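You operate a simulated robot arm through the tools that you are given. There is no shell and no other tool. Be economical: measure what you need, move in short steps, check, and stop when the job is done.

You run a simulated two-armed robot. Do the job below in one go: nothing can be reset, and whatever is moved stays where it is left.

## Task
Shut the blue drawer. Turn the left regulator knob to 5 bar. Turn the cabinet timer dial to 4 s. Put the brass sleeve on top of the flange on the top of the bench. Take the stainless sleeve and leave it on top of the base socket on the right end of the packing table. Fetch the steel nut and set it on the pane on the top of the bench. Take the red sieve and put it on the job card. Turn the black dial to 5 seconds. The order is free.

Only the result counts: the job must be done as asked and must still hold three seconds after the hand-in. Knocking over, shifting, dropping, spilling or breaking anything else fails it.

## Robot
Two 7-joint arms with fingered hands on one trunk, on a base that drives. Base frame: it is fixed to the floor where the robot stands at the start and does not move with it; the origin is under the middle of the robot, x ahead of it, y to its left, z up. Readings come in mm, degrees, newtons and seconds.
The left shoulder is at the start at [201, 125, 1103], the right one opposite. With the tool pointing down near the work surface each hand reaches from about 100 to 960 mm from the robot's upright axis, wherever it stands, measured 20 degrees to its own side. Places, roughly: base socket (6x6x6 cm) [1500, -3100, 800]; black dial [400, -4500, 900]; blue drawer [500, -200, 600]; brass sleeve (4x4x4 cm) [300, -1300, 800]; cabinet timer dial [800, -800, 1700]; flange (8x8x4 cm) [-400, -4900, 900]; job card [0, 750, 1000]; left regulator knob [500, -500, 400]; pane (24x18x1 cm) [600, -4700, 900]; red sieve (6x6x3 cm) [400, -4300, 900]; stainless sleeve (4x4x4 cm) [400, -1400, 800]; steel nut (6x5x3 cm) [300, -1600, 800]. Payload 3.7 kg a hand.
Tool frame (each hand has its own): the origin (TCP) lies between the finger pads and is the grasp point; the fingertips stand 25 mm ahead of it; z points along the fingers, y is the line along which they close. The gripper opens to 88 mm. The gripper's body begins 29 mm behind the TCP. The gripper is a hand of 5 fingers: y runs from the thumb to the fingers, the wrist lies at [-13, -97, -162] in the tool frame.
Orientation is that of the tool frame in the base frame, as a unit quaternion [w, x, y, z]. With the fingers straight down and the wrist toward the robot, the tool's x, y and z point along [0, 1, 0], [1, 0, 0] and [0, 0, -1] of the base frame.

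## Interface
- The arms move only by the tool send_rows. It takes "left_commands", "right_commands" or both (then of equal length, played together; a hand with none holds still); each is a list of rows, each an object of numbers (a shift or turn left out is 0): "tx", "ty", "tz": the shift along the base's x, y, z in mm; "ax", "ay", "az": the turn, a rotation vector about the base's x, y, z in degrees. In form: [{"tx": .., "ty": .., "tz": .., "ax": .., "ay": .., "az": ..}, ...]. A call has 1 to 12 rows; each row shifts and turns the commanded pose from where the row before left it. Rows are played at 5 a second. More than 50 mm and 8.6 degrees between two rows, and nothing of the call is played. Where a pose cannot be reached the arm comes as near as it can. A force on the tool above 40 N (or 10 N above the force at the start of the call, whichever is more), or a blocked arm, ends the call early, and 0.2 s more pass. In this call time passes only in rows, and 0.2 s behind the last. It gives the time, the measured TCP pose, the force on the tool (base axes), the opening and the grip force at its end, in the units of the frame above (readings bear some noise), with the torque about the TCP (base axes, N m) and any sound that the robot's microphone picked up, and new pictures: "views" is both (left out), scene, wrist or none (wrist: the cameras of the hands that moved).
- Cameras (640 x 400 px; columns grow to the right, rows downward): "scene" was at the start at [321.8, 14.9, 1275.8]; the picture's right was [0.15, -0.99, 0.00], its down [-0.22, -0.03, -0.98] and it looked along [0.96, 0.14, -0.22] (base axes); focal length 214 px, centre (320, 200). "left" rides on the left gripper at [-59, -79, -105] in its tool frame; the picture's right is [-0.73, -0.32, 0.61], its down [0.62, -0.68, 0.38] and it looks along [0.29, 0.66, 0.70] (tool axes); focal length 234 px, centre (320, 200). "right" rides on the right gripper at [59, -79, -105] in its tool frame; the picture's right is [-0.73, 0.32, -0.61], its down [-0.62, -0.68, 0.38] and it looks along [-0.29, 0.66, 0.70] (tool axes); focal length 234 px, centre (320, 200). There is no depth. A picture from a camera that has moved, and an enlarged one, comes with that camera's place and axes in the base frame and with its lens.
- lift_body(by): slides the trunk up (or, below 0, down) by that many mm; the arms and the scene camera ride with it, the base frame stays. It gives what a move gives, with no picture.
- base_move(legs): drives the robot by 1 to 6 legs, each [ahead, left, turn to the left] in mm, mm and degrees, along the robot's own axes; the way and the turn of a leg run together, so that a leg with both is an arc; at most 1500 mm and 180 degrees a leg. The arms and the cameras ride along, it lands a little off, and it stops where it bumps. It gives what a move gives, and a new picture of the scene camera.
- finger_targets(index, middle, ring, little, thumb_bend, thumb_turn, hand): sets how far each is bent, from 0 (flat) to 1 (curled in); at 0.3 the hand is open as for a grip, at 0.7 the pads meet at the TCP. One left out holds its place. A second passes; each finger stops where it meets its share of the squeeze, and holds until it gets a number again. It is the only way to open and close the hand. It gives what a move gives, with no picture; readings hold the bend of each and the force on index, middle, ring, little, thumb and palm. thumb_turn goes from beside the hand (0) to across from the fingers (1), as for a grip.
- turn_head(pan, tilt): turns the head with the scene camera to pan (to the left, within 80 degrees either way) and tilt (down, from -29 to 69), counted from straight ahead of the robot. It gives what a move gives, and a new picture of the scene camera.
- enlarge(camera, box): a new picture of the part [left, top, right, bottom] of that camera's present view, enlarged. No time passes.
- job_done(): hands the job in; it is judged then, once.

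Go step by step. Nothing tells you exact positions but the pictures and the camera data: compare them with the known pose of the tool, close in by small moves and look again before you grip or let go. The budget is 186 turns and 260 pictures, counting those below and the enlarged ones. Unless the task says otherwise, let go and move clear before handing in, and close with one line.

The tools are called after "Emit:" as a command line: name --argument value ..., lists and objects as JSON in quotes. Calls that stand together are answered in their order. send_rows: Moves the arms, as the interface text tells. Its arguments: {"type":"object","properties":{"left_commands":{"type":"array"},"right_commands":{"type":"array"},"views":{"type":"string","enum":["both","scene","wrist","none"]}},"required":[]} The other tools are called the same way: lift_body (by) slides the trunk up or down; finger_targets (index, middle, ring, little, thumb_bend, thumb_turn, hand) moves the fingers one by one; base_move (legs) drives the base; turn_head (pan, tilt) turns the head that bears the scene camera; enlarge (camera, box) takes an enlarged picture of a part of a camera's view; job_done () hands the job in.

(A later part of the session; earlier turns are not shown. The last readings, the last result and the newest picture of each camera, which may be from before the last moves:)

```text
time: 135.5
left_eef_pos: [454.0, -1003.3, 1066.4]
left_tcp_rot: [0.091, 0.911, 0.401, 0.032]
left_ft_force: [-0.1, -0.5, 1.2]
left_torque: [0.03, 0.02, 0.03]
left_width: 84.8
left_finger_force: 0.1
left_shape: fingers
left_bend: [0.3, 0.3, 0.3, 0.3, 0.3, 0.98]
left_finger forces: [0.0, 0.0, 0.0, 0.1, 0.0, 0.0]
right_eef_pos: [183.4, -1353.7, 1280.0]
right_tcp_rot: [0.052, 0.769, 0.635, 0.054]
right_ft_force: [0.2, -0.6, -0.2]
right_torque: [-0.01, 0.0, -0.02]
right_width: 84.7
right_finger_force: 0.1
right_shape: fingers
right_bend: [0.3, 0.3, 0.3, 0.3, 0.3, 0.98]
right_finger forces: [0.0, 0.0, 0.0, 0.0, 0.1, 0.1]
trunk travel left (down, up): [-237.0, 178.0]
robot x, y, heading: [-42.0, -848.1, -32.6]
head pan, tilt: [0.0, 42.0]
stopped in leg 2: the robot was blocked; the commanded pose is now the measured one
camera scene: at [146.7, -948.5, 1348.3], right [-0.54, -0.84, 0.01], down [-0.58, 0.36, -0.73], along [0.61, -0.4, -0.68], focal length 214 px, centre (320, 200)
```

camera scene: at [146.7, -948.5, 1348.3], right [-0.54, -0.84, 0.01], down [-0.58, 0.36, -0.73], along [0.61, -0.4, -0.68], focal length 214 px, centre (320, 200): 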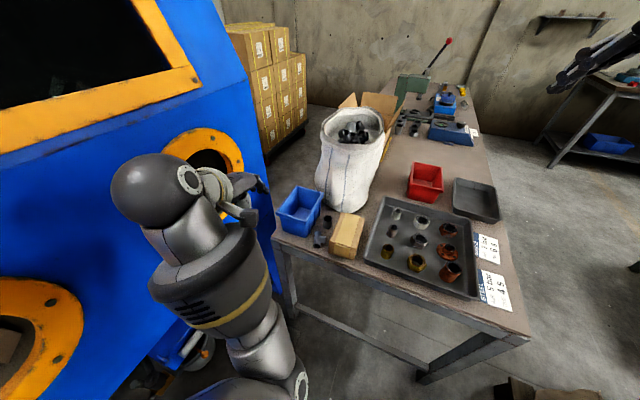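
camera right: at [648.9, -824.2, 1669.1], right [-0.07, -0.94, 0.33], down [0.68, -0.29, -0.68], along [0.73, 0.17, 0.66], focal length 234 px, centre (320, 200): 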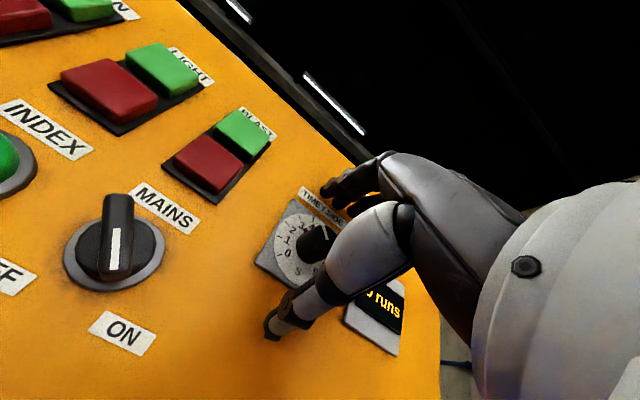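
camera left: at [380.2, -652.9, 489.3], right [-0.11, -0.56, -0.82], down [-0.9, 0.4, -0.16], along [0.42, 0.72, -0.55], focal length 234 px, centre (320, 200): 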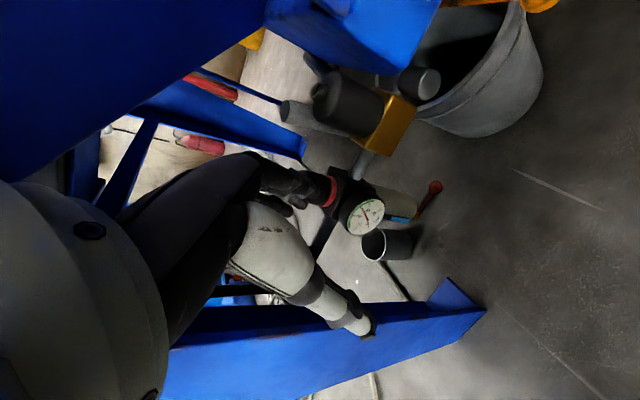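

The tray holds sleeves and nuts in brass, dark grey, light grey and rusty steel. I bring the right hand over the tray for a closer view to tell which nut is "steel".

Emit:
send_rows --right_commands '[{"tx": 10, "ty": 10, "tz": -30}, {"tx": 10, "ty": 10, "tz": -30}, {"tx": 10, "ty": 10, "tz": -30}, {"tx": 10, "ty": 10, "tz": -30}]' --views "wrist"

```text
time: 136.5
left_eef_pos: [440.0, -992.0, 1072.0]
left_tcp_rot: [0.101, 0.912, 0.396, 0.032]
left_ft_force: [-0.3, -0.4, 0.3]
left_torque: [0.02, -0.02, -0.02]
left_width: 85.0
left_finger_force: 0.1
left_shape: fingers
left_bend: [0.3, 0.3, 0.3, 0.3, 0.3, 0.98]
left_finger forces: [0.0, 0.1, 0.1, 0.0, 0.0, 0.0]
right_eef_pos: [204.2, -1299.2, 1171.2]
right_tcp_rot: [0.064, 0.771, 0.631, 0.054]
right_ft_force: [0.5, 1.0, 1.1]
right_torque: [0.01, -0.02, -0.01]
right_width: 84.7
right_finger_force: 0.1
right_shape: fingers
right_bend: [0.3, 0.3, 0.3, 0.3, 0.3, 0.98]
right_finger forces: [0.1, 0.0, 0.0, 0.1, 0.1, 0.0]
trunk travel left (down, up): [-237.0, 178.0]
robot x, y, heading: [-45.7, -846.3, -33.3]
head pan, tilt: [0.0, 42.0]
camera right: at [120.9, -1224.3, 1260.4], right [0.07, -0.76, 0.65], down [-0.72, -0.49, -0.49], along [0.69, -0.44, -0.58], focal length 234 px, centre (320, 200)
```

right: 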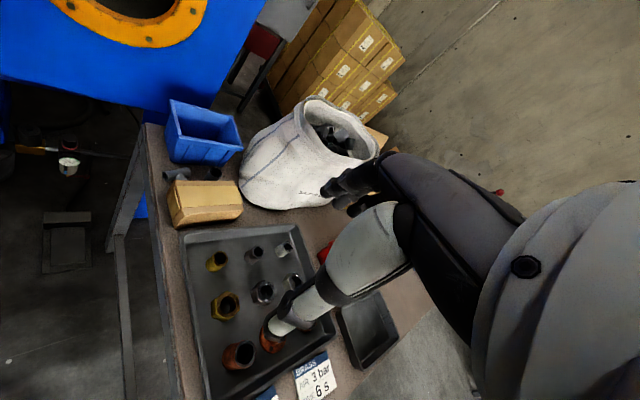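

Emit:
enlarge --camera "right" --box '[170, 220, 362, 400]'

Emit:
enlarge --camera "scene" --box '[350, 180, 510, 310]'

```text
2.22 times, centred on (266, 310) of right
camera zoom: at [120.9, -1224.3, 1260.4], right [0.07, -0.76, 0.65], down [-0.72, -0.49, -0.49], along [0.69, -0.44, -0.58], focal length 520 px, centre (440, -44)
```

zoom: 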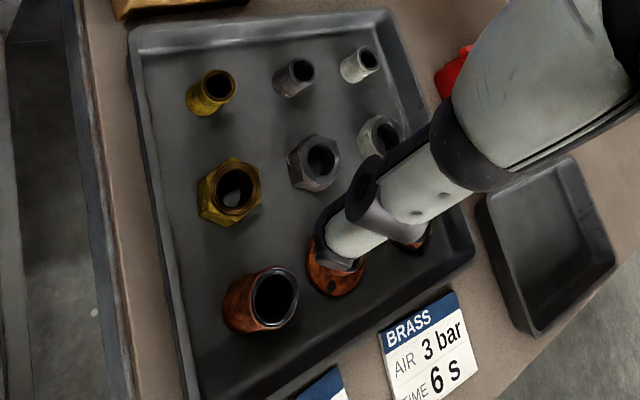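

```text
3.08 times, centred on (430, 245) of scene
camera zoom: at [132.1, -931.0, 1350.9], right [-0.55, -0.84, 0.02], down [-0.57, 0.35, -0.74], along [0.61, -0.42, -0.67], focal length 660 px, centre (-18, 62)
```

zoom: 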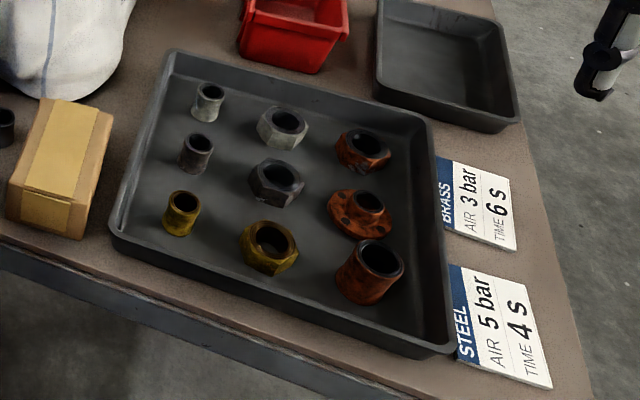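

The rusty nut at about [288,-1552] matches the given place of the steel nut best. For the stainless sleeve there are a dark and a light one; I zoom in on them.

Emit:
enlarge --camera "right" --box '[245, 225, 325, 300]'

Emit:
enlarge --camera "scene" --box '[380, 190, 460, 245]'

```text
5.33 times, centred on (285, 262) of right
camera zoom: at [120.9, -1224.3, 1260.4], right [0.07, -0.76, 0.65], down [-0.72, -0.49, -0.49], along [0.69, -0.44, -0.58], focal length 1249 px, centre (507, -133)
```

zoom: 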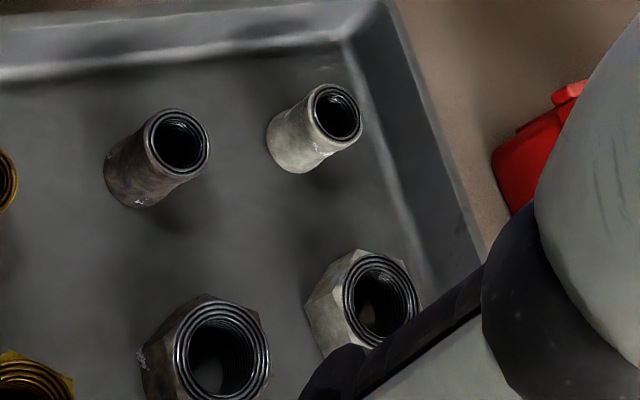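

```text
7.27 times, centred on (420, 218) of scene
camera zoom: at [132.1, -931.0, 1350.9], right [-0.55, -0.84, 0.02], down [-0.57, 0.35, -0.74], along [0.61, -0.42, -0.67], focal length 1560 px, centre (-407, 73)
```

zoom: 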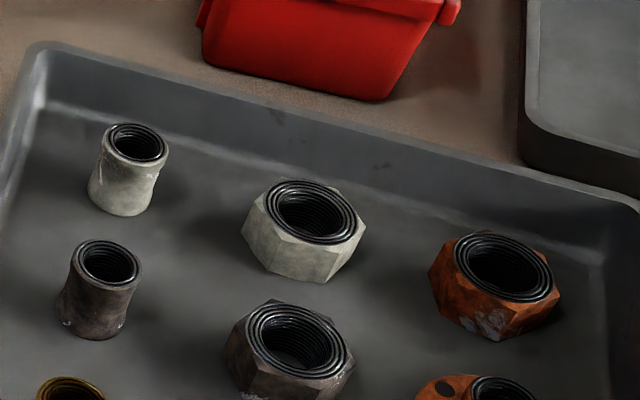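

The given places single out the dark sleeve (394,-1408) as stainless and the rusty nut (292,-1565) as the steel nut; the pale parts are another metal. I bring the right hand above the rusty nut.

Emit:
send_rows --right_commands '[{"tx": 0, "ty": -25, "tz": -18, "az": -7}, {"tx": 0, "ty": -25, "tz": -18, "az": -7}, {"tx": 0, "ty": -25, "tz": -18, "az": -7}, {"tx": 0, "ty": -25, "tz": -18, "az": -7}, {"tx": 0, "ty": -25, "tz": -18, "az": -7}, {"tx": 0, "ty": -25, "tz": -18, "az": -7}, {"tx": 0, "ty": -20, "tz": -18, "ay": 4}, {"tx": 0, "ty": -20, "tz": -18, "ay": 4}]' --views "wrist"

```text
time: 138.3
left_eef_pos: [431.9, -1010.4, 1073.2]
left_tcp_rot: [0.093, 0.912, 0.396, 0.04]
left_ft_force: [0.2, -0.6, 0.0]
left_torque: [-0.01, 0.0, -0.01]
left_width: 84.8
left_finger_force: 0.0
left_shape: fingers
left_bend: [0.3, 0.3, 0.3, 0.3, 0.3, 0.98]
left_finger forces: [0.0, 0.0, 0.0, 0.0, 0.0, 0.0]
right_eef_pos: [195.9, -1511.0, 1017.7]
right_tcp_rot: [0.055, 0.946, 0.318, -0.029]
right_ft_force: [0.7, 0.2, 0.1]
right_torque: [0.0, 0.0, -0.02]
right_width: 84.9
right_finger_force: 0.0
right_shape: fingers
right_bend: [0.3, 0.3, 0.3, 0.3, 0.3, 0.98]
right_finger forces: [0.0, 0.0, 0.1, 0.0, 0.1, 0.0]
trunk travel left (down, up): [-237.0, 178.0]
robot x, y, heading: [-45.0, -850.0, -33.1]
head pan, tilt: [0.0, 42.0]
camera right: at [195.7, -1400.7, 1109.5], right [-0.37, -0.61, 0.7], down [-0.92, 0.12, -0.38], along [0.15, -0.78, -0.61], focal length 234 px, centre (320, 200)
```

right: 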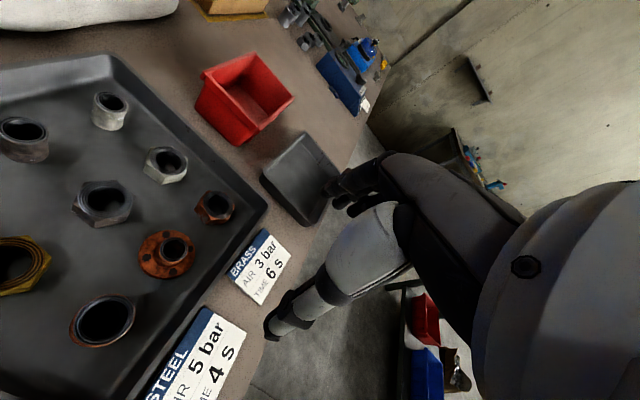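

The rusty nut sits near the tray's far corner at (293,-1573). I yaw the hand so it closes clear of the tray walls, curl ring and little finger away, and move above it.

Emit:
finger_targets --hand "right" --ring 1.0 --little 1.0

Emit:
send_rows --right_commands '[{"tx": 24, "ty": -15, "tz": -28, "az": 5.3, "ax": 1.75}, {"tx": 24, "ty": -15, "tz": -28, "az": 5.3, "ax": 1.75}, {"tx": 24, "ty": -15, "tz": -28, "az": 5.3, "ax": 1.75}, {"tx": 24, "ty": -16, "tz": -28, "az": 5.3, "ax": 1.75}]' --views "both"

```text
time: 139.3
left_eef_pos: [431.8, -1011.3, 1072.6]
left_tcp_rot: [0.094, 0.912, 0.397, 0.04]
left_ft_force: [-0.2, -0.3, 0.2]
left_torque: [0.0, -0.02, 0.01]
left_width: 84.6
left_finger_force: 0.0
left_shape: fingers
left_bend: [0.3, 0.3, 0.3, 0.3, 0.3, 0.98]
left_finger forces: [0.0, 0.0, 0.1, 0.0, 0.0, 0.0]
right_eef_pos: [196.3, -1510.2, 1018.1]
right_tcp_rot: [0.055, 0.946, 0.317, -0.029]
right_ft_force: [-0.1, -0.4, 0.3]
right_torque: [-0.04, -0.03, 0.0]
right_width: 84.7
right_finger_force: 0.1
right_shape: fingers
right_bend: [0.3, 0.3, 1.0, 1.0, 0.3, 0.98]
right_finger forces: [0.0, 0.1, 0.1, 0.1, 0.1, 0.0]
trunk travel left (down, up): [-237.0, 178.0]
robot x, y, heading: [-43.1, -847.6, -33.1]
head pan, tilt: [0.0, 42.0]
```

```text
time: 140.3
left_eef_pos: [432.4, -1010.9, 1071.9]
left_tcp_rot: [0.094, 0.912, 0.397, 0.04]
left_ft_force: [-0.3, 0.3, -0.1]
left_torque: [0.01, 0.0, 0.01]
left_width: 84.8
left_finger_force: 0.0
left_shape: fingers
left_bend: [0.3, 0.3, 0.3, 0.3, 0.3, 0.98]
left_finger forces: [0.0, 0.1, 0.0, 0.0, 0.0, 0.1]
right_eef_pos: [293.1, -1571.6, 905.2]
right_tcp_rot: [0.003, 0.873, 0.488, 0.001]
right_ft_force: [-0.7, -0.5, -0.7]
right_torque: [-0.03, 0.01, 0.0]
right_width: 84.6
right_finger_force: 0.0
right_shape: fingers
right_bend: [0.3, 0.3, 1.0, 1.0, 0.3, 0.98]
right_finger forces: [0.0, 0.0, 0.1, 0.0, 0.0, 0.0]
trunk travel left (down, up): [-237.0, 178.0]
robot x, y, heading: [-44.4, -843.3, -33.2]
head pan, tilt: [0.0, 42.0]
camera scene: at [122.4, -955.4, 1350.5], right [-0.55, -0.84, 0.0], down [-0.56, 0.37, -0.74], along [0.62, -0.41, -0.67], focal length 214 px, centre (320, 200)
camera right: at [254.3, -1481.0, 1009.8], right [-0.11, -0.79, 0.61], down [-0.91, -0.18, -0.39], along [0.41, -0.59, -0.69], focal length 234 px, centre (320, 200)
```

scene: 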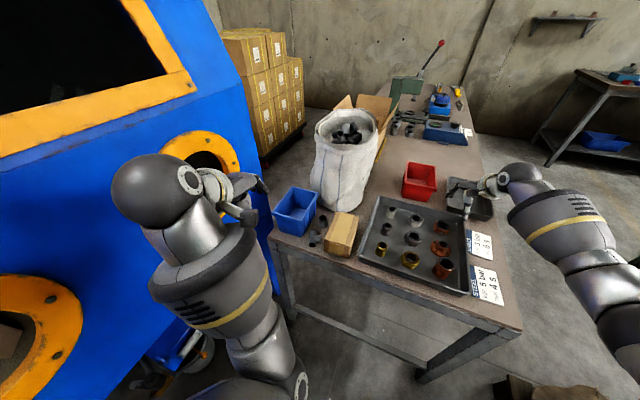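
right: 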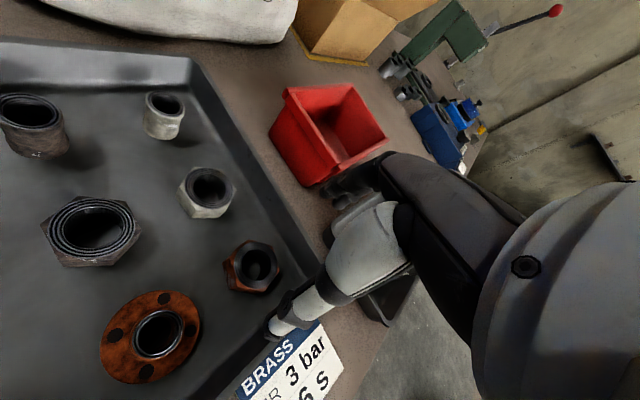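

Good clearance on both sides. I correct by about 6 mm and lower toward the nut.

Emit:
send_rows --right_commands '[{"tx": 5, "ty": -6, "tz": -35}, {"tz": -35}, {"tz": -25}]' --views "wrist"

```text
time: 141.1
left_eef_pos: [432.3, -1011.3, 1073.0]
left_tcp_rot: [0.093, 0.912, 0.397, 0.04]
left_ft_force: [0.2, -0.5, -0.9]
left_torque: [0.0, -0.01, -0.01]
left_width: 84.8
left_finger_force: 0.1
left_shape: fingers
left_bend: [0.3, 0.3, 0.3, 0.3, 0.3, 0.98]
left_finger forces: [0.0, 0.0, 0.0, 0.1, 0.1, 0.0]
right_eef_pos: [296.9, -1576.7, 811.5]
right_tcp_rot: [0.002, 0.873, 0.487, 0.001]
right_ft_force: [-0.2, 0.7, 0.6]
right_torque: [0.02, 0.01, 0.0]
right_width: 84.8
right_finger_force: 0.1
right_shape: fingers
right_bend: [0.3, 0.3, 1.0, 1.0, 0.3, 0.98]
right_finger forces: [0.0, 0.0, 0.0, 0.0, 0.1, 0.0]
trunk travel left (down, up): [-237.0, 178.0]
robot x, y, heading: [-43.0, -850.1, -33.2]
head pan, tilt: [0.0, 42.0]
camera right: at [259.2, -1486.8, 914.9], right [-0.11, -0.79, 0.61], down [-0.91, -0.17, -0.39], along [0.41, -0.59, -0.69], focal length 234 px, centre (320, 200)
```

right: 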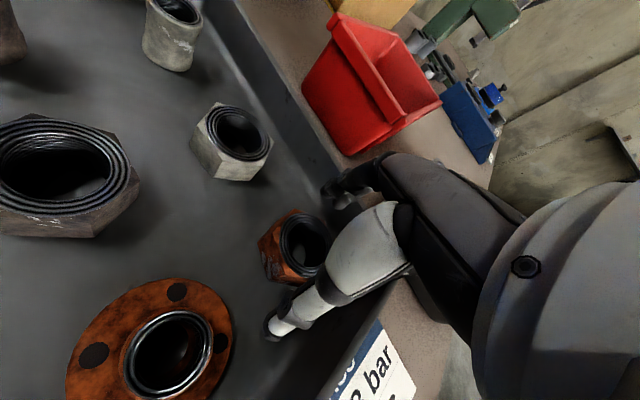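

The nut is right under the TCP. I lower the last 20 mm watching the force.

Emit:
send_rows --right_commands '[{"tz": -8}, {"tz": -7}, {"tz": -5}]' --views "wrist"

```text
time: 141.9
left_eef_pos: [432.7, -1010.3, 1073.3]
left_tcp_rot: [0.093, 0.912, 0.397, 0.039]
left_ft_force: [0.4, 0.5, 0.0]
left_torque: [-0.02, -0.01, 0.02]
left_width: 84.6
left_finger_force: 0.1
left_shape: fingers
left_bend: [0.3, 0.3, 0.3, 0.3, 0.3, 0.98]
left_finger forces: [0.0, 0.0, 0.0, 0.0, 0.0, 0.0]
right_eef_pos: [296.4, -1577.2, 791.6]
right_tcp_rot: [0.001, 0.873, 0.488, 0.002]
right_ft_force: [-0.4, 1.0, 0.5]
right_torque: [-0.01, 0.02, 0.04]
right_width: 84.9
right_finger_force: 0.3
right_shape: fingers
right_bend: [0.3, 0.3, 1.0, 1.0, 0.3, 0.98]
right_finger forces: [0.1, 0.6, 0.0, 0.1, 0.1, 0.0]
trunk travel left (down, up): [-237.0, 178.0]
robot x, y, heading: [-44.8, -848.8, -33.3]
head pan, tilt: [0.0, 42.0]
camera right: at [258.2, -1486.5, 895.6], right [-0.11, -0.79, 0.61], down [-0.91, -0.17, -0.39], along [0.41, -0.59, -0.69], focal length 234 px, centre (320, 200)
```

right: 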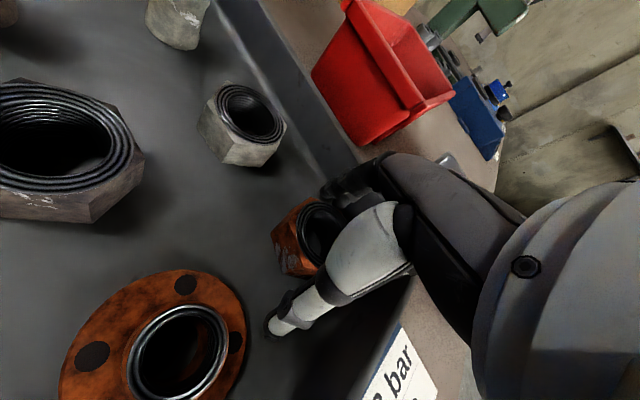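

The nut is between thumb and fingers; I close.

Emit:
finger_targets --hand "right" --index 0.75 --middle 0.75 --thumb_bend 0.75

Emit:
send_rows --right_commands '[{"tz": 20}, {"tz": 40}, {"tz": 40}]' --views "wrist"

```text
time: 142.9
left_eef_pos: [432.1, -1011.0, 1073.3]
left_tcp_rot: [0.094, 0.912, 0.397, 0.04]
left_ft_force: [0.0, 0.2, 0.2]
left_torque: [-0.01, 0.01, -0.02]
left_width: 84.8
left_finger_force: 0.0
left_shape: fingers
left_bend: [0.3, 0.3, 0.3, 0.3, 0.3, 0.98]
left_finger forces: [0.0, 0.0, 0.0, 0.0, 0.1, 0.0]
right_eef_pos: [296.3, -1576.4, 793.1]
right_tcp_rot: [0.003, 0.873, 0.488, 0.002]
right_ft_force: [2.7, -0.9, 5.1]
right_torque: [-0.14, -0.21, 0.0]
right_width: 40.8
right_finger_force: 19.8
right_shape: fingers
right_bend: [0.54, 0.57, 1.0, 1.0, 0.52, 0.95]
right_finger forces: [9.9, 11.9, 0.0, 0.1, 16.8, 0.0]
trunk travel left (down, up): [-237.0, 178.0]
robot x, y, heading: [-42.3, -846.9, -33.1]
head pan, tilt: [0.0, 42.0]
```

```text
time: 143.7
left_eef_pos: [431.6, -1010.9, 1074.0]
left_tcp_rot: [0.094, 0.912, 0.397, 0.04]
left_ft_force: [0.6, 0.4, 0.5]
left_torque: [-0.01, -0.02, 0.03]
left_width: 84.7
left_finger_force: 0.0
left_shape: fingers
left_bend: [0.3, 0.3, 0.3, 0.3, 0.3, 0.98]
left_finger forces: [0.0, 0.0, 0.0, 0.0, 0.0, 0.0]
right_eef_pos: [295.9, -1577.9, 892.5]
right_tcp_rot: [0.001, 0.874, 0.486, 0.001]
right_ft_force: [0.4, 0.1, -2.2]
right_torque: [-0.02, 0.01, 0.02]
right_width: 40.8
right_finger_force: 16.6
right_shape: fingers
right_bend: [0.54, 0.57, 1.0, 1.0, 0.52, 0.95]
right_finger forces: [9.1, 8.5, 0.0, 0.1, 16.6, 0.0]
trunk travel left (down, up): [-237.0, 178.0]
robot x, y, heading: [-42.2, -849.7, -33.4]
head pan, tilt: [0.0, 42.0]
camera right: at [257.5, -1486.1, 996.0], right [-0.11, -0.79, 0.61], down [-0.91, -0.17, -0.39], along [0.41, -0.59, -0.69], focal length 234 px, centre (320, 200)
```

right: 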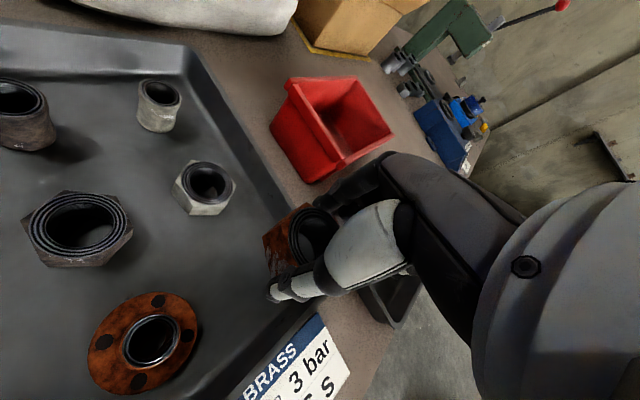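

The steel nut is held. I raise and retract the right hand while the left goes above the brass sleeve with ring and little finger curled.

Emit:
finger_targets --hand "left" --ring 1.0 --little 1.0

Emit:
send_rows --right_commands '[{"tz": 40}, {"tx": -15, "ty": 25, "tz": 30}, {"tx": -15, "ty": 25, "tz": 30}, {"tx": -15, "ty": 25, "tz": 30}, {"tx": -15, "ty": 25, "tz": 20}, {"tx": -15, "ty": 25}, {"tx": -15, "ty": 25}, {"tx": -15, "ty": 25}]' --left_commands '[{"tx": -13, "ty": -36}, {"tx": -13, "ty": -36}, {"tx": -13, "ty": -36, "tz": -10, "ax": 1, "ay": 1}, {"tx": -13, "ty": -36, "tz": -20}, {"tx": -13, "ty": -36, "tz": -20}, {"tx": -13, "ty": -36, "tz": -20}, {"tx": -13, "ty": -36, "tz": -20}, {"tx": -13, "ty": -36, "tz": -20}]' --views "both"

```text
time: 144.7
left_eef_pos: [432.6, -1009.8, 1073.0]
left_tcp_rot: [0.094, 0.912, 0.397, 0.041]
left_ft_force: [0.3, 0.2, 0.7]
left_torque: [0.0, 0.0, -0.01]
left_width: 84.9
left_finger_force: 0.0
left_shape: fingers
left_bend: [0.3, 0.3, 1.0, 1.0, 0.3, 0.98]
left_finger forces: [0.0, 0.1, 0.2, 0.0, 0.1, 0.1]
right_eef_pos: [296.9, -1578.1, 891.7]
right_tcp_rot: [0.001, 0.873, 0.487, 0.001]
right_ft_force: [0.6, -0.5, -2.4]
right_torque: [-0.05, 0.0, 0.0]
right_width: 40.5
right_finger_force: 17.2
right_shape: fingers
right_bend: [0.54, 0.57, 1.0, 1.0, 0.52, 0.95]
right_finger forces: [9.1, 8.5, 0.0, 0.0, 16.5, 0.0]
trunk travel left (down, up): [-237.0, 178.0]
robot x, y, heading: [-45.5, -850.3, -33.3]
head pan, tilt: [0.0, 42.0]
```

```text
time: 146.5
left_eef_pos: [329.8, -1299.2, 963.1]
left_tcp_rot: [0.082, 0.913, 0.397, 0.036]
left_ft_force: [0.2, 0.1, 0.1]
left_torque: [-0.02, 0.01, 0.0]
left_width: 84.8
left_finger_force: 0.0
left_shape: fingers
left_bend: [0.3, 0.3, 1.0, 1.0, 0.3, 0.98]
left_finger forces: [0.0, 0.0, 0.0, 0.0, 0.0, 0.0]
right_eef_pos: [191.3, -1403.1, 1041.0]
right_tcp_rot: [0.002, 0.874, 0.487, 0.001]
right_ft_force: [0.4, 0.1, -2.6]
right_torque: [-0.01, 0.01, -0.01]
right_width: 40.7
right_finger_force: 17.3
right_shape: fingers
right_bend: [0.54, 0.58, 1.0, 1.0, 0.52, 0.95]
right_finger forces: [9.1, 8.8, 0.1, 0.1, 16.4, 0.0]
trunk travel left (down, up): [-237.0, 178.0]
robot x, y, heading: [-41.1, -848.8, -33.2]
head pan, tilt: [0.0, 42.0]
camera scene: at [121.3, -955.4, 1350.7], right [-0.55, -0.84, 0.0], down [-0.56, 0.37, -0.74], along [0.62, -0.41, -0.67], focal length 214 px, centre (320, 200)
camera right: at [152.1, -1311.9, 1145.7], right [-0.11, -0.79, 0.61], down [-0.91, -0.17, -0.39], along [0.41, -0.59, -0.69], focal length 234 px, centre (320, 200)
camera left: at [219.1, -1277.1, 1052.3], right [-0.65, -0.39, -0.66], down [-0.01, 0.87, -0.5], along [0.76, -0.31, -0.57], focal length 234 px, centre (320, 200)
```

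scene: 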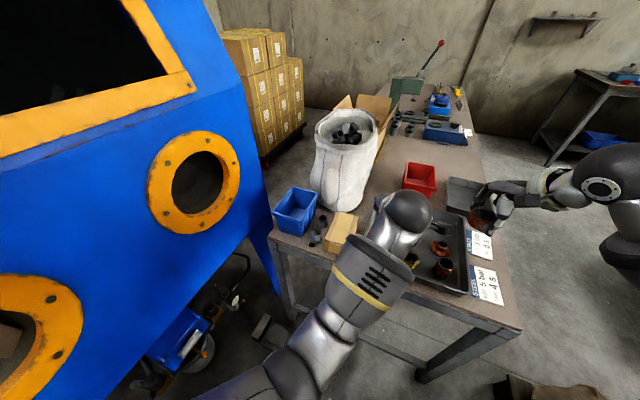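
right: 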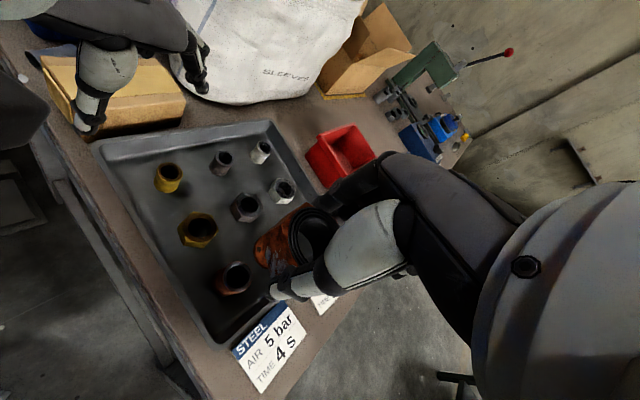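
left: 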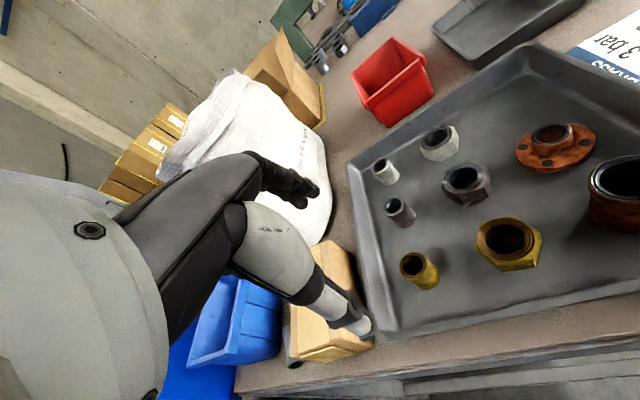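

The brass sleeve is at (346,-1334). I narrow the grip opening, level the hand and move above it.

Emit:
finger_targets --hand "left" --index 0.42 --middle 0.42 --thumb_bend 0.42

Emit:
send_rows --left_commands '[{"tx": 8, "ty": -17, "tz": -30, "ax": 3.4, "ay": 3.6}, {"tx": 8, "ty": -18, "tz": -30, "ax": 3.4, "ay": 3.6}, {"tz": -30}, {"tz": -25}]' --views "wrist"

```text
time: 147.5
left_eef_pos: [331.0, -1297.8, 963.0]
left_tcp_rot: [0.082, 0.913, 0.397, 0.036]
left_ft_force: [-0.4, 0.4, 0.2]
left_torque: [0.02, -0.04, -0.02]
left_width: 59.7
left_finger_force: 0.0
left_shape: fingers
left_bend: [0.42, 0.42, 1.0, 1.0, 0.42, 0.98]
left_finger forces: [0.1, 0.0, 0.0, 0.0, 0.1, 0.0]
right_eef_pos: [190.6, -1403.5, 1041.3]
right_tcp_rot: [0.002, 0.873, 0.488, 0.001]
right_ft_force: [0.1, -0.4, -2.2]
right_torque: [0.01, -0.01, 0.03]
right_width: 40.4
right_finger_force: 16.7
right_shape: fingers
right_bend: [0.54, 0.58, 1.0, 1.0, 0.52, 0.95]
right_finger forces: [9.2, 8.7, 0.0, 0.1, 16.3, 0.1]
trunk travel left (down, up): [-237.0, 178.0]
robot x, y, heading: [-41.3, -849.9, -33.1]
head pan, tilt: [0.0, 42.0]
```

```text
time: 148.5
left_eef_pos: [345.0, -1333.1, 846.0]
left_tcp_rot: [0.003, 0.917, 0.399, 0.0]
left_ft_force: [0.3, 0.3, 0.1]
left_torque: [0.04, 0.0, 0.0]
left_width: 59.9
left_finger_force: 0.1
left_shape: fingers
left_bend: [0.42, 0.42, 1.0, 1.0, 0.42, 0.98]
left_finger forces: [0.0, 0.0, 0.0, 0.0, 0.0, 0.1]
right_eef_pos: [191.1, -1403.2, 1041.9]
right_tcp_rot: [0.002, 0.873, 0.488, 0.001]
right_ft_force: [0.0, 0.5, -2.1]
right_torque: [0.0, 0.01, -0.02]
right_width: 40.1
right_finger_force: 17.4
right_shape: fingers
right_bend: [0.54, 0.58, 1.0, 1.0, 0.52, 0.95]
right_finger forces: [9.1, 8.7, 0.0, 0.0, 16.2, 0.1]
trunk travel left (down, up): [-237.0, 178.0]
robot x, y, heading: [-43.7, -850.0, -33.5]
head pan, tilt: [0.0, 42.0]
camera left: at [246.3, -1323.1, 951.8], right [-0.73, -0.31, -0.61], down [-0.07, 0.92, -0.39], along [0.68, -0.24, -0.69], focal length 234 px, centre (320, 200)
```

left: 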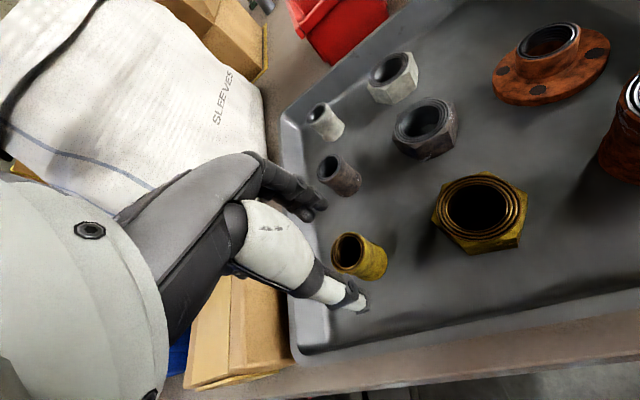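

Aligned within 5 mm. I lower around the sleeve.

Emit:
send_rows --left_commands '[{"tx": 1, "ty": -4, "tz": -20}, {"tz": -18}, {"tz": -9}, {"tz": -6}]' --views "wrist"

```text
time: 149.5
left_eef_pos: [346.5, -1337.1, 794.7]
left_tcp_rot: [0.003, 0.917, 0.398, 0.002]
left_ft_force: [-0.5, 0.1, 0.0]
left_torque: [-0.01, 0.0, 0.01]
left_width: 59.7
left_finger_force: 0.1
left_shape: fingers
left_bend: [0.42, 0.42, 1.0, 1.0, 0.42, 0.98]
left_finger forces: [0.1, 0.1, 0.0, 0.0, 0.0, 0.0]
right_eef_pos: [191.1, -1404.0, 1041.0]
right_tcp_rot: [0.004, 0.873, 0.487, 0.002]
right_ft_force: [-0.3, 0.7, -2.5]
right_torque: [-0.01, 0.03, -0.02]
right_width: 40.5
right_finger_force: 17.0
right_shape: fingers
right_bend: [0.54, 0.58, 1.0, 1.0, 0.52, 0.95]
right_finger forces: [9.3, 8.7, 0.1, 0.0, 16.1, 0.0]
trunk travel left (down, up): [-237.0, 178.0]
robot x, y, heading: [-45.6, -850.6, -33.2]
head pan, tilt: [0.0, 42.0]
camera left: at [246.9, -1326.8, 899.4], right [-0.73, -0.31, -0.61], down [-0.07, 0.92, -0.39], along [0.68, -0.24, -0.69], focal length 234 px, centre (320, 200)
```

left: 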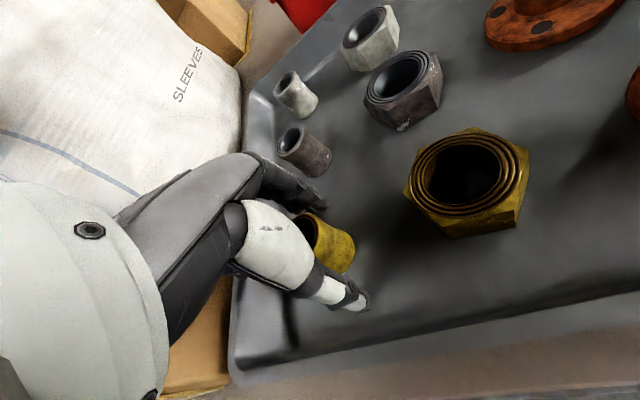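

The sleeve is between the fingers; I close and lift.

Emit:
finger_targets --hand "left" --index 0.8 --middle 0.8 --thumb_bend 0.8

Emit:
send_rows --left_commands '[{"tz": 15}, {"tz": 40}, {"tz": 45}]' --views "wrist"

```text
time: 150.5
left_eef_pos: [345.0, -1337.4, 795.8]
left_tcp_rot: [0.001, 0.917, 0.399, 0.002]
left_ft_force: [0.0, -0.3, 0.1]
left_torque: [-0.02, -0.03, 0.02]
left_width: 17.7
left_finger_force: 17.1
left_shape: fingers
left_bend: [0.73, 0.65, 1.0, 1.0, 0.6, 0.94]
left_finger forces: [8.1, 9.1, 0.0, 0.0, 16.6, 0.1]
right_eef_pos: [191.5, -1403.3, 1041.7]
right_tcp_rot: [0.003, 0.873, 0.487, 0.002]
right_ft_force: [0.1, 0.1, -2.2]
right_torque: [0.02, 0.02, 0.0]
right_width: 40.3
right_finger_force: 17.0
right_shape: fingers
right_bend: [0.54, 0.58, 1.0, 1.0, 0.52, 0.95]
right_finger forces: [9.1, 8.7, 0.0, 0.0, 16.1, 0.0]
trunk travel left (down, up): [-237.0, 178.0]
robot x, y, heading: [-42.6, -848.1, -33.3]
head pan, tilt: [0.0, 42.0]
```

```text
time: 151.3
left_eef_pos: [346.0, -1337.8, 895.6]
left_tcp_rot: [0.002, 0.917, 0.398, 0.002]
left_ft_force: [-0.3, -0.3, -1.6]
left_torque: [-0.04, -0.04, -0.01]
left_width: 17.6
left_finger_force: 16.5
left_shape: fingers
left_bend: [0.73, 0.72, 1.0, 1.0, 0.6, 0.94]
left_finger forces: [8.0, 9.1, 0.1, 0.0, 16.5, 0.1]
right_eef_pos: [191.2, -1402.7, 1041.9]
right_tcp_rot: [0.003, 0.874, 0.487, 0.002]
right_ft_force: [0.8, -0.3, -2.5]
right_torque: [-0.02, -0.01, -0.01]
right_width: 40.1
right_finger_force: 17.7
right_shape: fingers
right_bend: [0.54, 0.58, 1.0, 1.0, 0.52, 0.95]
right_finger forces: [9.3, 8.6, 0.1, 0.1, 16.2, 0.0]
trunk travel left (down, up): [-237.0, 178.0]
robot x, y, heading: [-41.4, -850.4, -33.2]
head pan, tilt: [0.0, 42.0]
camera left: at [247.1, -1327.0, 1001.0], right [-0.73, -0.31, -0.61], down [-0.07, 0.92, -0.39], along [0.68, -0.24, -0.69], focal length 234 px, centre (320, 200)
```

left: 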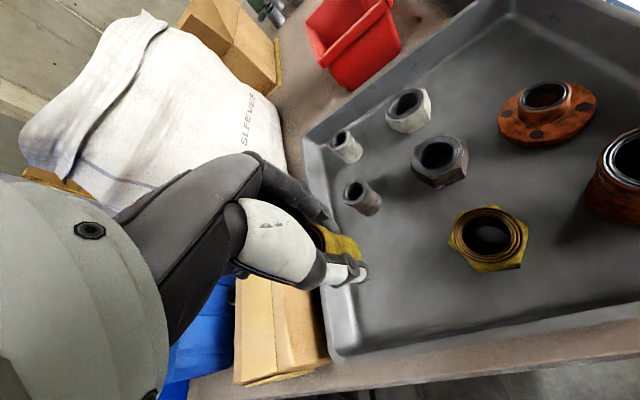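

The brass sleeve is held too. I raise both hands, and look to the right for the driving route.

Emit:
send_rows --left_commands '[{"tz": 45}, {"tz": 45}, {"tz": 45}, {"tx": -20, "ty": 30, "tz": 20}, {"tx": -20, "ty": 30, "tz": 20}, {"tx": -20, "ty": 30, "tz": 20}]' --right_commands '[{"tz": 20}, {"tz": 20}, {"tz": 20}, {"tx": -10, "ty": 20, "tz": 20}, {"tx": -10, "ty": 20, "tz": 20}, {"tx": -10, "ty": 20}]' --views "none"

Emit:
turn_head --pan -75 --tilt 30

```text
time: 152.7
left_eef_pos: [297.3, -1263.4, 1074.5]
left_tcp_rot: [0.004, 0.917, 0.398, 0.002]
left_ft_force: [0.1, 0.2, -1.4]
left_torque: [-0.03, -0.03, -0.01]
left_width: 17.6
left_finger_force: 16.6
left_shape: fingers
left_bend: [0.73, 0.72, 1.0, 1.0, 0.6, 0.94]
left_finger forces: [8.0, 9.0, 0.0, 0.0, 16.2, 0.1]
left hand out of reach, approached as far as the arm can: row 6
right_eef_pos: [161.5, -1341.8, 1140.9]
right_tcp_rot: [0.004, 0.873, 0.487, 0.001]
right_ft_force: [-1.2, 0.6, -2.0]
right_torque: [-0.02, 0.0, 0.01]
right_width: 40.3
right_finger_force: 17.0
right_shape: fingers
right_bend: [0.54, 0.58, 1.0, 1.0, 0.52, 0.95]
right_finger forces: [9.2, 8.9, 0.1, 0.1, 16.2, 0.0]
trunk travel left (down, up): [-237.0, 178.0]
robot x, y, heading: [-41.8, -845.5, -33.2]
head pan, tilt: [0.0, 42.0]
```

```text
time: 154.1
left_eef_pos: [298.1, -1265.3, 1075.0]
left_tcp_rot: [0.004, 0.917, 0.398, 0.002]
left_ft_force: [0.2, -0.8, -1.1]
left_torque: [-0.01, 0.03, 0.04]
left_width: 17.6
left_finger_force: 16.6
left_shape: fingers
left_bend: [0.73, 0.72, 1.0, 1.0, 0.6, 0.94]
left_finger forces: [8.0, 8.8, 0.0, 0.1, 16.3, 0.0]
right_eef_pos: [161.3, -1342.7, 1141.3]
right_tcp_rot: [0.003, 0.873, 0.487, 0.002]
right_ft_force: [0.7, -0.8, -2.8]
right_torque: [-0.01, 0.03, 0.01]
right_width: 40.0
right_finger_force: 17.0
right_shape: fingers
right_bend: [0.54, 0.58, 1.0, 1.0, 0.52, 0.95]
right_finger forces: [9.3, 8.8, 0.0, 0.0, 16.2, 0.0]
trunk travel left (down, up): [-237.0, 178.0]
robot x, y, heading: [-43.2, -851.9, -33.3]
head pan, tilt: [-75.0, 30.0]
camera scene: at [23.5, -995.4, 1368.9], right [-0.95, 0.31, 0.0], down [0.16, 0.48, -0.87], along [-0.27, -0.82, -0.5], focal length 214 px, centre (320, 200)
```

scene: 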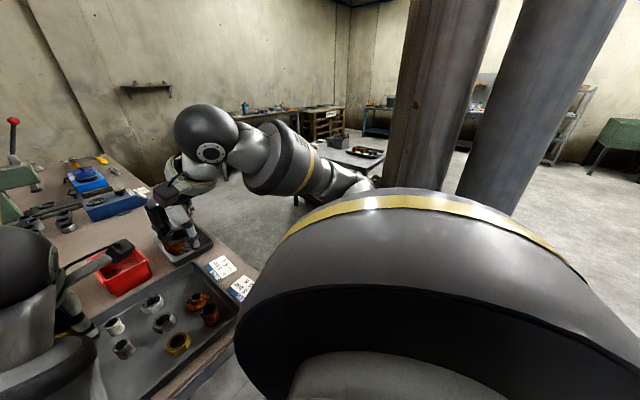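

The pillars leave no passage beside the table, so I back out toward the starting place, then turn right to look for the way west around the sacks.

Emit:
base_move --legs '[[-255, 395, 0], [0, 0, -100]]'

Emit:
turn_head --pan -20 --tilt 20

```text
time: 157.4
left_eef_pos: [292.0, -880.7, 1073.3]
left_tcp_rot: [0.003, 0.921, 0.391, 0.002]
left_ft_force: [-0.5, 0.1, -1.3]
left_torque: [-0.02, -0.03, 0.03]
left_width: 17.6
left_finger_force: 15.9
left_shape: fingers
left_bend: [0.73, 0.72, 1.0, 1.0, 0.6, 0.94]
left_finger forces: [8.0, 8.9, 0.0, 0.1, 16.3, 0.0]
right_eef_pos: [152.2, -957.3, 1140.5]
right_tcp_rot: [0.002, 0.878, 0.479, 0.001]
right_ft_force: [-0.3, 0.6, -2.1]
right_torque: [0.02, -0.02, -0.01]
right_width: 40.1
right_finger_force: 17.1
right_shape: fingers
right_bend: [0.54, 0.58, 1.0, 1.0, 0.52, 0.95]
right_finger forces: [9.2, 8.8, 0.1, 0.1, 16.1, 0.0]
trunk travel left (down, up): [-237.0, 178.0]
robot x, y, heading: [-39.4, -457.0, -34.1]
head pan, tilt: [-75.0, 30.0]
stopped in leg 1: the robot was blocked; the commanded pose is now the measured one
camera scene: at [20.8, -606.7, 1369.1], right [-0.94, 0.33, 0.0], down [0.17, 0.47, -0.87], along [-0.29, -0.82, -0.5], focal length 214 px, centre (320, 200)
```

scene: 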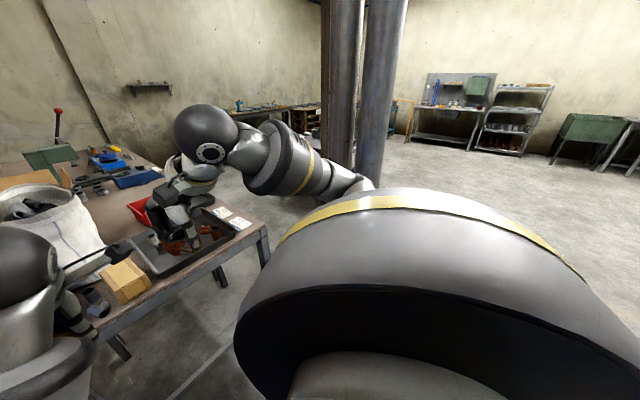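

```text
time: 158.6
left_eef_pos: [293.6, -880.8, 1074.1]
left_tcp_rot: [0.003, 0.92, 0.391, 0.002]
left_ft_force: [0.0, -1.2, -1.5]
left_torque: [-0.01, -0.01, 0.0]
left_width: 17.6
left_finger_force: 16.4
left_shape: fingers
left_bend: [0.73, 0.72, 1.0, 1.0, 0.6, 0.94]
left_finger forces: [8.1, 8.9, 0.0, 0.1, 16.3, 0.0]
right_eef_pos: [154.2, -956.1, 1140.2]
right_tcp_rot: [0.001, 0.878, 0.479, 0.0]
right_ft_force: [-0.2, -0.2, -2.5]
right_torque: [0.0, 0.0, 0.0]
right_width: 40.5
right_finger_force: 17.7
right_shape: fingers
right_bend: [0.54, 0.58, 1.0, 1.0, 0.52, 0.95]
right_finger forces: [9.2, 8.8, 0.0, 0.0, 16.1, 0.0]
trunk travel left (down, up): [-237.0, 178.0]
robot x, y, heading: [-38.8, -458.6, -34.2]
head pan, tilt: [-20.0, 20.0]
camera scene: at [106.4, -597.0, 1385.0], right [-0.81, -0.58, 0.0], down [-0.2, 0.28, -0.94], along [0.55, -0.76, -0.34], focal length 214 px, centre (320, 200)
```

scene: 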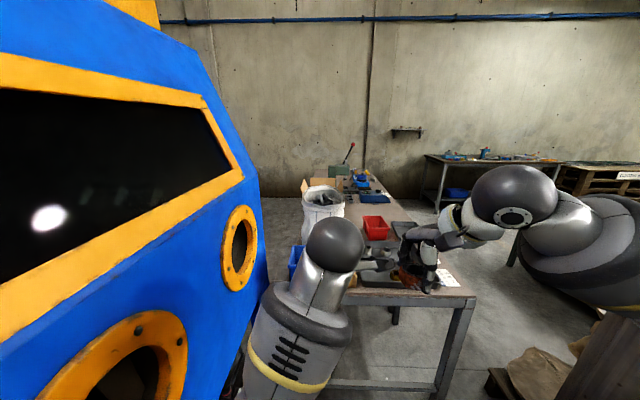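

Blocked by the cabinet corner on the left, fine. I turn right here.

Emit:
base_move --legs '[[0, 0, -100]]'

```text
time: 162.3
left_eef_pos: [-418.5, -843.8, 1073.7]
left_tcp_rot: [0.004, 0.949, -0.314, -0.001]
left_ft_force: [-0.6, -0.1, -0.7]
left_torque: [0.0, -0.01, -0.02]
left_width: 17.6
left_finger_force: 15.9
left_shape: fingers
left_bend: [0.74, 0.72, 1.0, 1.0, 0.6, 0.94]
left_finger forces: [7.7, 8.8, 0.1, 0.0, 15.8, 0.0]
right_eef_pos: [-511.1, -714.1, 1140.4]
right_tcp_rot: [0.002, 0.976, -0.219, -0.001]
right_ft_force: [0.5, 0.4, -2.3]
right_torque: [-0.03, 0.02, -0.03]
right_width: 39.8
right_finger_force: 16.7
right_shape: fingers
right_bend: [0.55, 0.58, 1.0, 1.0, 0.52, 0.95]
right_finger forces: [9.2, 8.8, 0.0, 0.0, 15.8, 0.0]
trunk travel left (down, up): [-237.0, 178.0]
robot x, y, heading: [-46.4, -461.0, -116.8]
head pan, tilt: [-20.0, 20.0]
stopped in leg 1: the robot was blocked; the commanded pose is now the measured one
camera scene: at [-162.7, -621.2, 1385.1], right [-0.68, 0.73, 0.0], down [0.25, 0.23, -0.94], along [-0.69, -0.64, -0.34], focal length 214 px, centre (320, 200)
```

scene: 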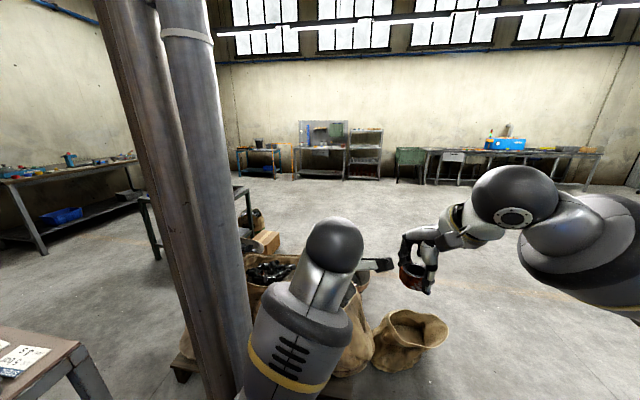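

I see the hall: the bench by the left wall lies near heading −85°, beyond the pillar and sacks. I look further right to check the way west.

Emit:
turn_head --pan -78 --tilt 25

```text
time: 163.6
left_eef_pos: [-418.3, -844.4, 1073.6]
left_tcp_rot: [0.003, 0.949, -0.314, 0.0]
left_ft_force: [-0.1, -0.6, -1.3]
left_torque: [-0.06, 0.02, -0.03]
left_width: 17.2
left_finger_force: 16.3
left_shape: fingers
left_bend: [0.74, 0.72, 1.0, 1.0, 0.6, 0.94]
left_finger forces: [7.8, 8.8, 0.1, 0.1, 15.8, 0.0]
right_eef_pos: [-511.6, -715.9, 1141.2]
right_tcp_rot: [0.002, 0.976, -0.219, -0.001]
right_ft_force: [-0.6, 0.6, -2.5]
right_torque: [-0.01, 0.01, 0.0]
right_width: 39.6
right_finger_force: 16.5
right_shape: fingers
right_bend: [0.55, 0.58, 1.0, 1.0, 0.52, 0.95]
right_finger forces: [9.3, 8.7, 0.0, 0.0, 15.8, 0.1]
trunk travel left (down, up): [-237.0, 178.0]
robot x, y, heading: [-43.1, -457.8, -116.9]
head pan, tilt: [-78.0, 25.0]
camera scene: at [-183.4, -534.6, 1376.9], right [0.26, 0.97, 0.0], down [0.41, -0.11, -0.91], along [-0.88, 0.23, -0.42], focal length 214 px, centre (320, 200)
```

scene: 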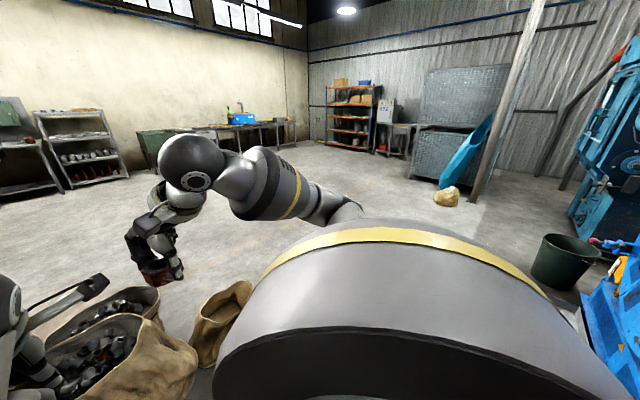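

The west is open. I strafe right away from the cabinet, then turn to face west.

Emit:
base_move --legs '[[-40, -530, 0], [0, 0, -62]]'

```text
time: 171.5
left_eef_pos: [-1018.4, -36.6, 1072.7]
left_tcp_rot: [-0.003, -0.654, 0.756, 0.002]
left_ft_force: [0.3, -0.5, -0.3]
left_torque: [0.0, -0.01, 0.04]
left_width: 17.0
left_finger_force: 15.6
left_shape: fingers
left_bend: [0.74, 0.72, 1.0, 1.0, 0.6, 0.94]
left_finger forces: [7.4, 8.6, 0.0, 0.1, 15.3, 0.1]
right_eef_pos: [-951.3, 106.3, 1140.1]
right_tcp_rot: [0.001, 0.725, -0.689, -0.002]
right_ft_force: [0.0, 0.4, -3.3]
right_torque: [-0.02, 0.0, 0.0]
right_width: 39.5
right_finger_force: 16.9
right_shape: fingers
right_bend: [0.55, 0.58, 1.0, 1.0, 0.52, 0.95]
right_finger forces: [9.0, 8.7, 0.0, 0.1, 15.2, 0.0]
trunk travel left (down, up): [-237.0, 178.0]
robot x, y, heading: [-500.6, -181.9, -178.7]
head pan, tilt: [-78.0, 25.0]
camera scene: at [-635.7, -96.2, 1376.9], right [0.97, 0.23, 0.0], down [0.1, -0.41, -0.91], along [-0.21, 0.88, -0.42], focal length 214 px, centre (320, 200)
```

scene: 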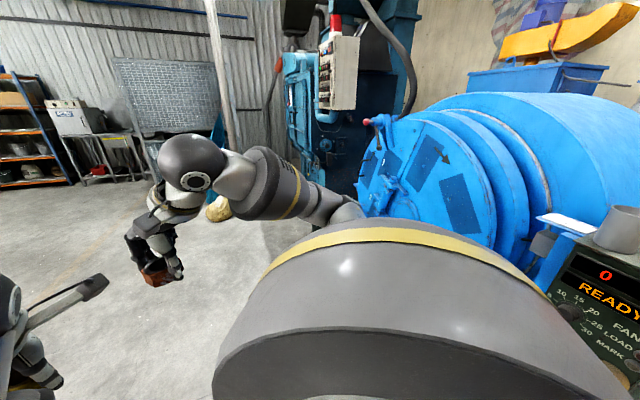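

The job card lies on the panel box at about (70,724,1000). I drive west past the sacks, then turn south.

Emit:
base_move --legs '[[1500, 0, 0], [250, 0, 0], [0, 0, 88]]'

Emit:
turn_head --pan 20 --tilt 15

```text
time: 184.1
left_eef_pos: [-2402.2, -750.5, 1073.9]
left_tcp_rot: [0.003, 0.997, -0.081, 0.001]
left_ft_force: [-0.4, -0.1, -1.9]
left_torque: [0.0, 0.0, 0.02]
left_width: 16.9
left_finger_force: 15.1
left_shape: fingers
left_bend: [0.74, 0.72, 1.0, 1.0, 0.6, 0.94]
left_finger forces: [7.1, 8.5, 0.1, 0.0, 14.9, 0.0]
right_eef_pos: [-2543.9, -678.7, 1139.5]
right_tcp_rot: [0.002, 1.0, 0.017, -0.001]
right_ft_force: [0.0, -0.1, -2.2]
right_torque: [0.0, 0.01, 0.0]
right_width: 39.5
right_finger_force: 16.8
right_shape: fingers
right_bend: [0.55, 0.59, 1.0, 1.0, 0.52, 0.95]
right_finger forces: [8.9, 8.8, 0.0, 0.0, 15.0, 0.1]
trunk travel left (down, up): [-237.0, 178.0]
robot x, y, heading: [-2247.1, -236.3, -89.7]
head pan, tilt: [-78.0, 25.0]
camera scene: at [-2335.3, -368.0, 1376.9], right [-0.22, 0.98, 0.0], down [0.41, 0.09, -0.91], along [-0.89, -0.2, -0.42], focal length 214 px, centre (320, 200)
```

scene: 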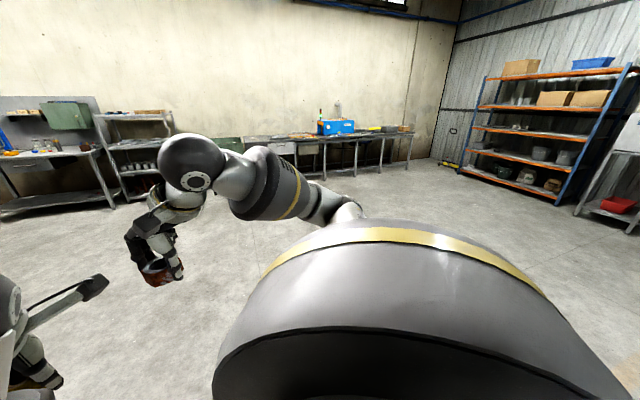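

```text
time: 185.8
left_eef_pos: [-2403.2, -750.9, 1073.7]
left_tcp_rot: [0.003, 0.997, -0.081, 0.0]
left_ft_force: [0.1, -0.6, -1.4]
left_torque: [-0.07, 0.0, -0.02]
left_width: 17.0
left_finger_force: 15.3
left_shape: fingers
left_bend: [0.74, 0.72, 1.0, 1.0, 0.6, 0.94]
left_finger forces: [7.1, 8.4, 0.0, 0.1, 14.8, 0.1]
right_eef_pos: [-2545.3, -680.6, 1139.9]
right_tcp_rot: [0.002, 1.0, 0.018, -0.001]
right_ft_force: [-0.2, 0.0, -2.5]
right_torque: [-0.02, 0.0, 0.05]
right_width: 39.5
right_finger_force: 15.9
right_shape: fingers
right_bend: [0.55, 0.59, 1.0, 1.0, 0.52, 0.95]
right_finger forces: [8.9, 8.7, 0.0, 0.0, 14.9, 0.0]
trunk travel left (down, up): [-237.0, 178.0]
robot x, y, heading: [-2244.6, -238.1, -89.5]
head pan, tilt: [20.0, 15.0]
camera scene: at [-2212.9, -435.6, 1393.1], right [-0.94, -0.35, 0.0], down [-0.09, 0.24, -0.97], along [0.34, -0.91, -0.26], focal length 214 px, centre (320, 200)
```

scene: 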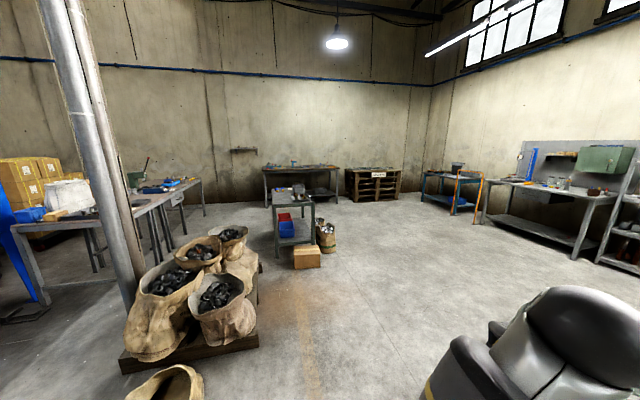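

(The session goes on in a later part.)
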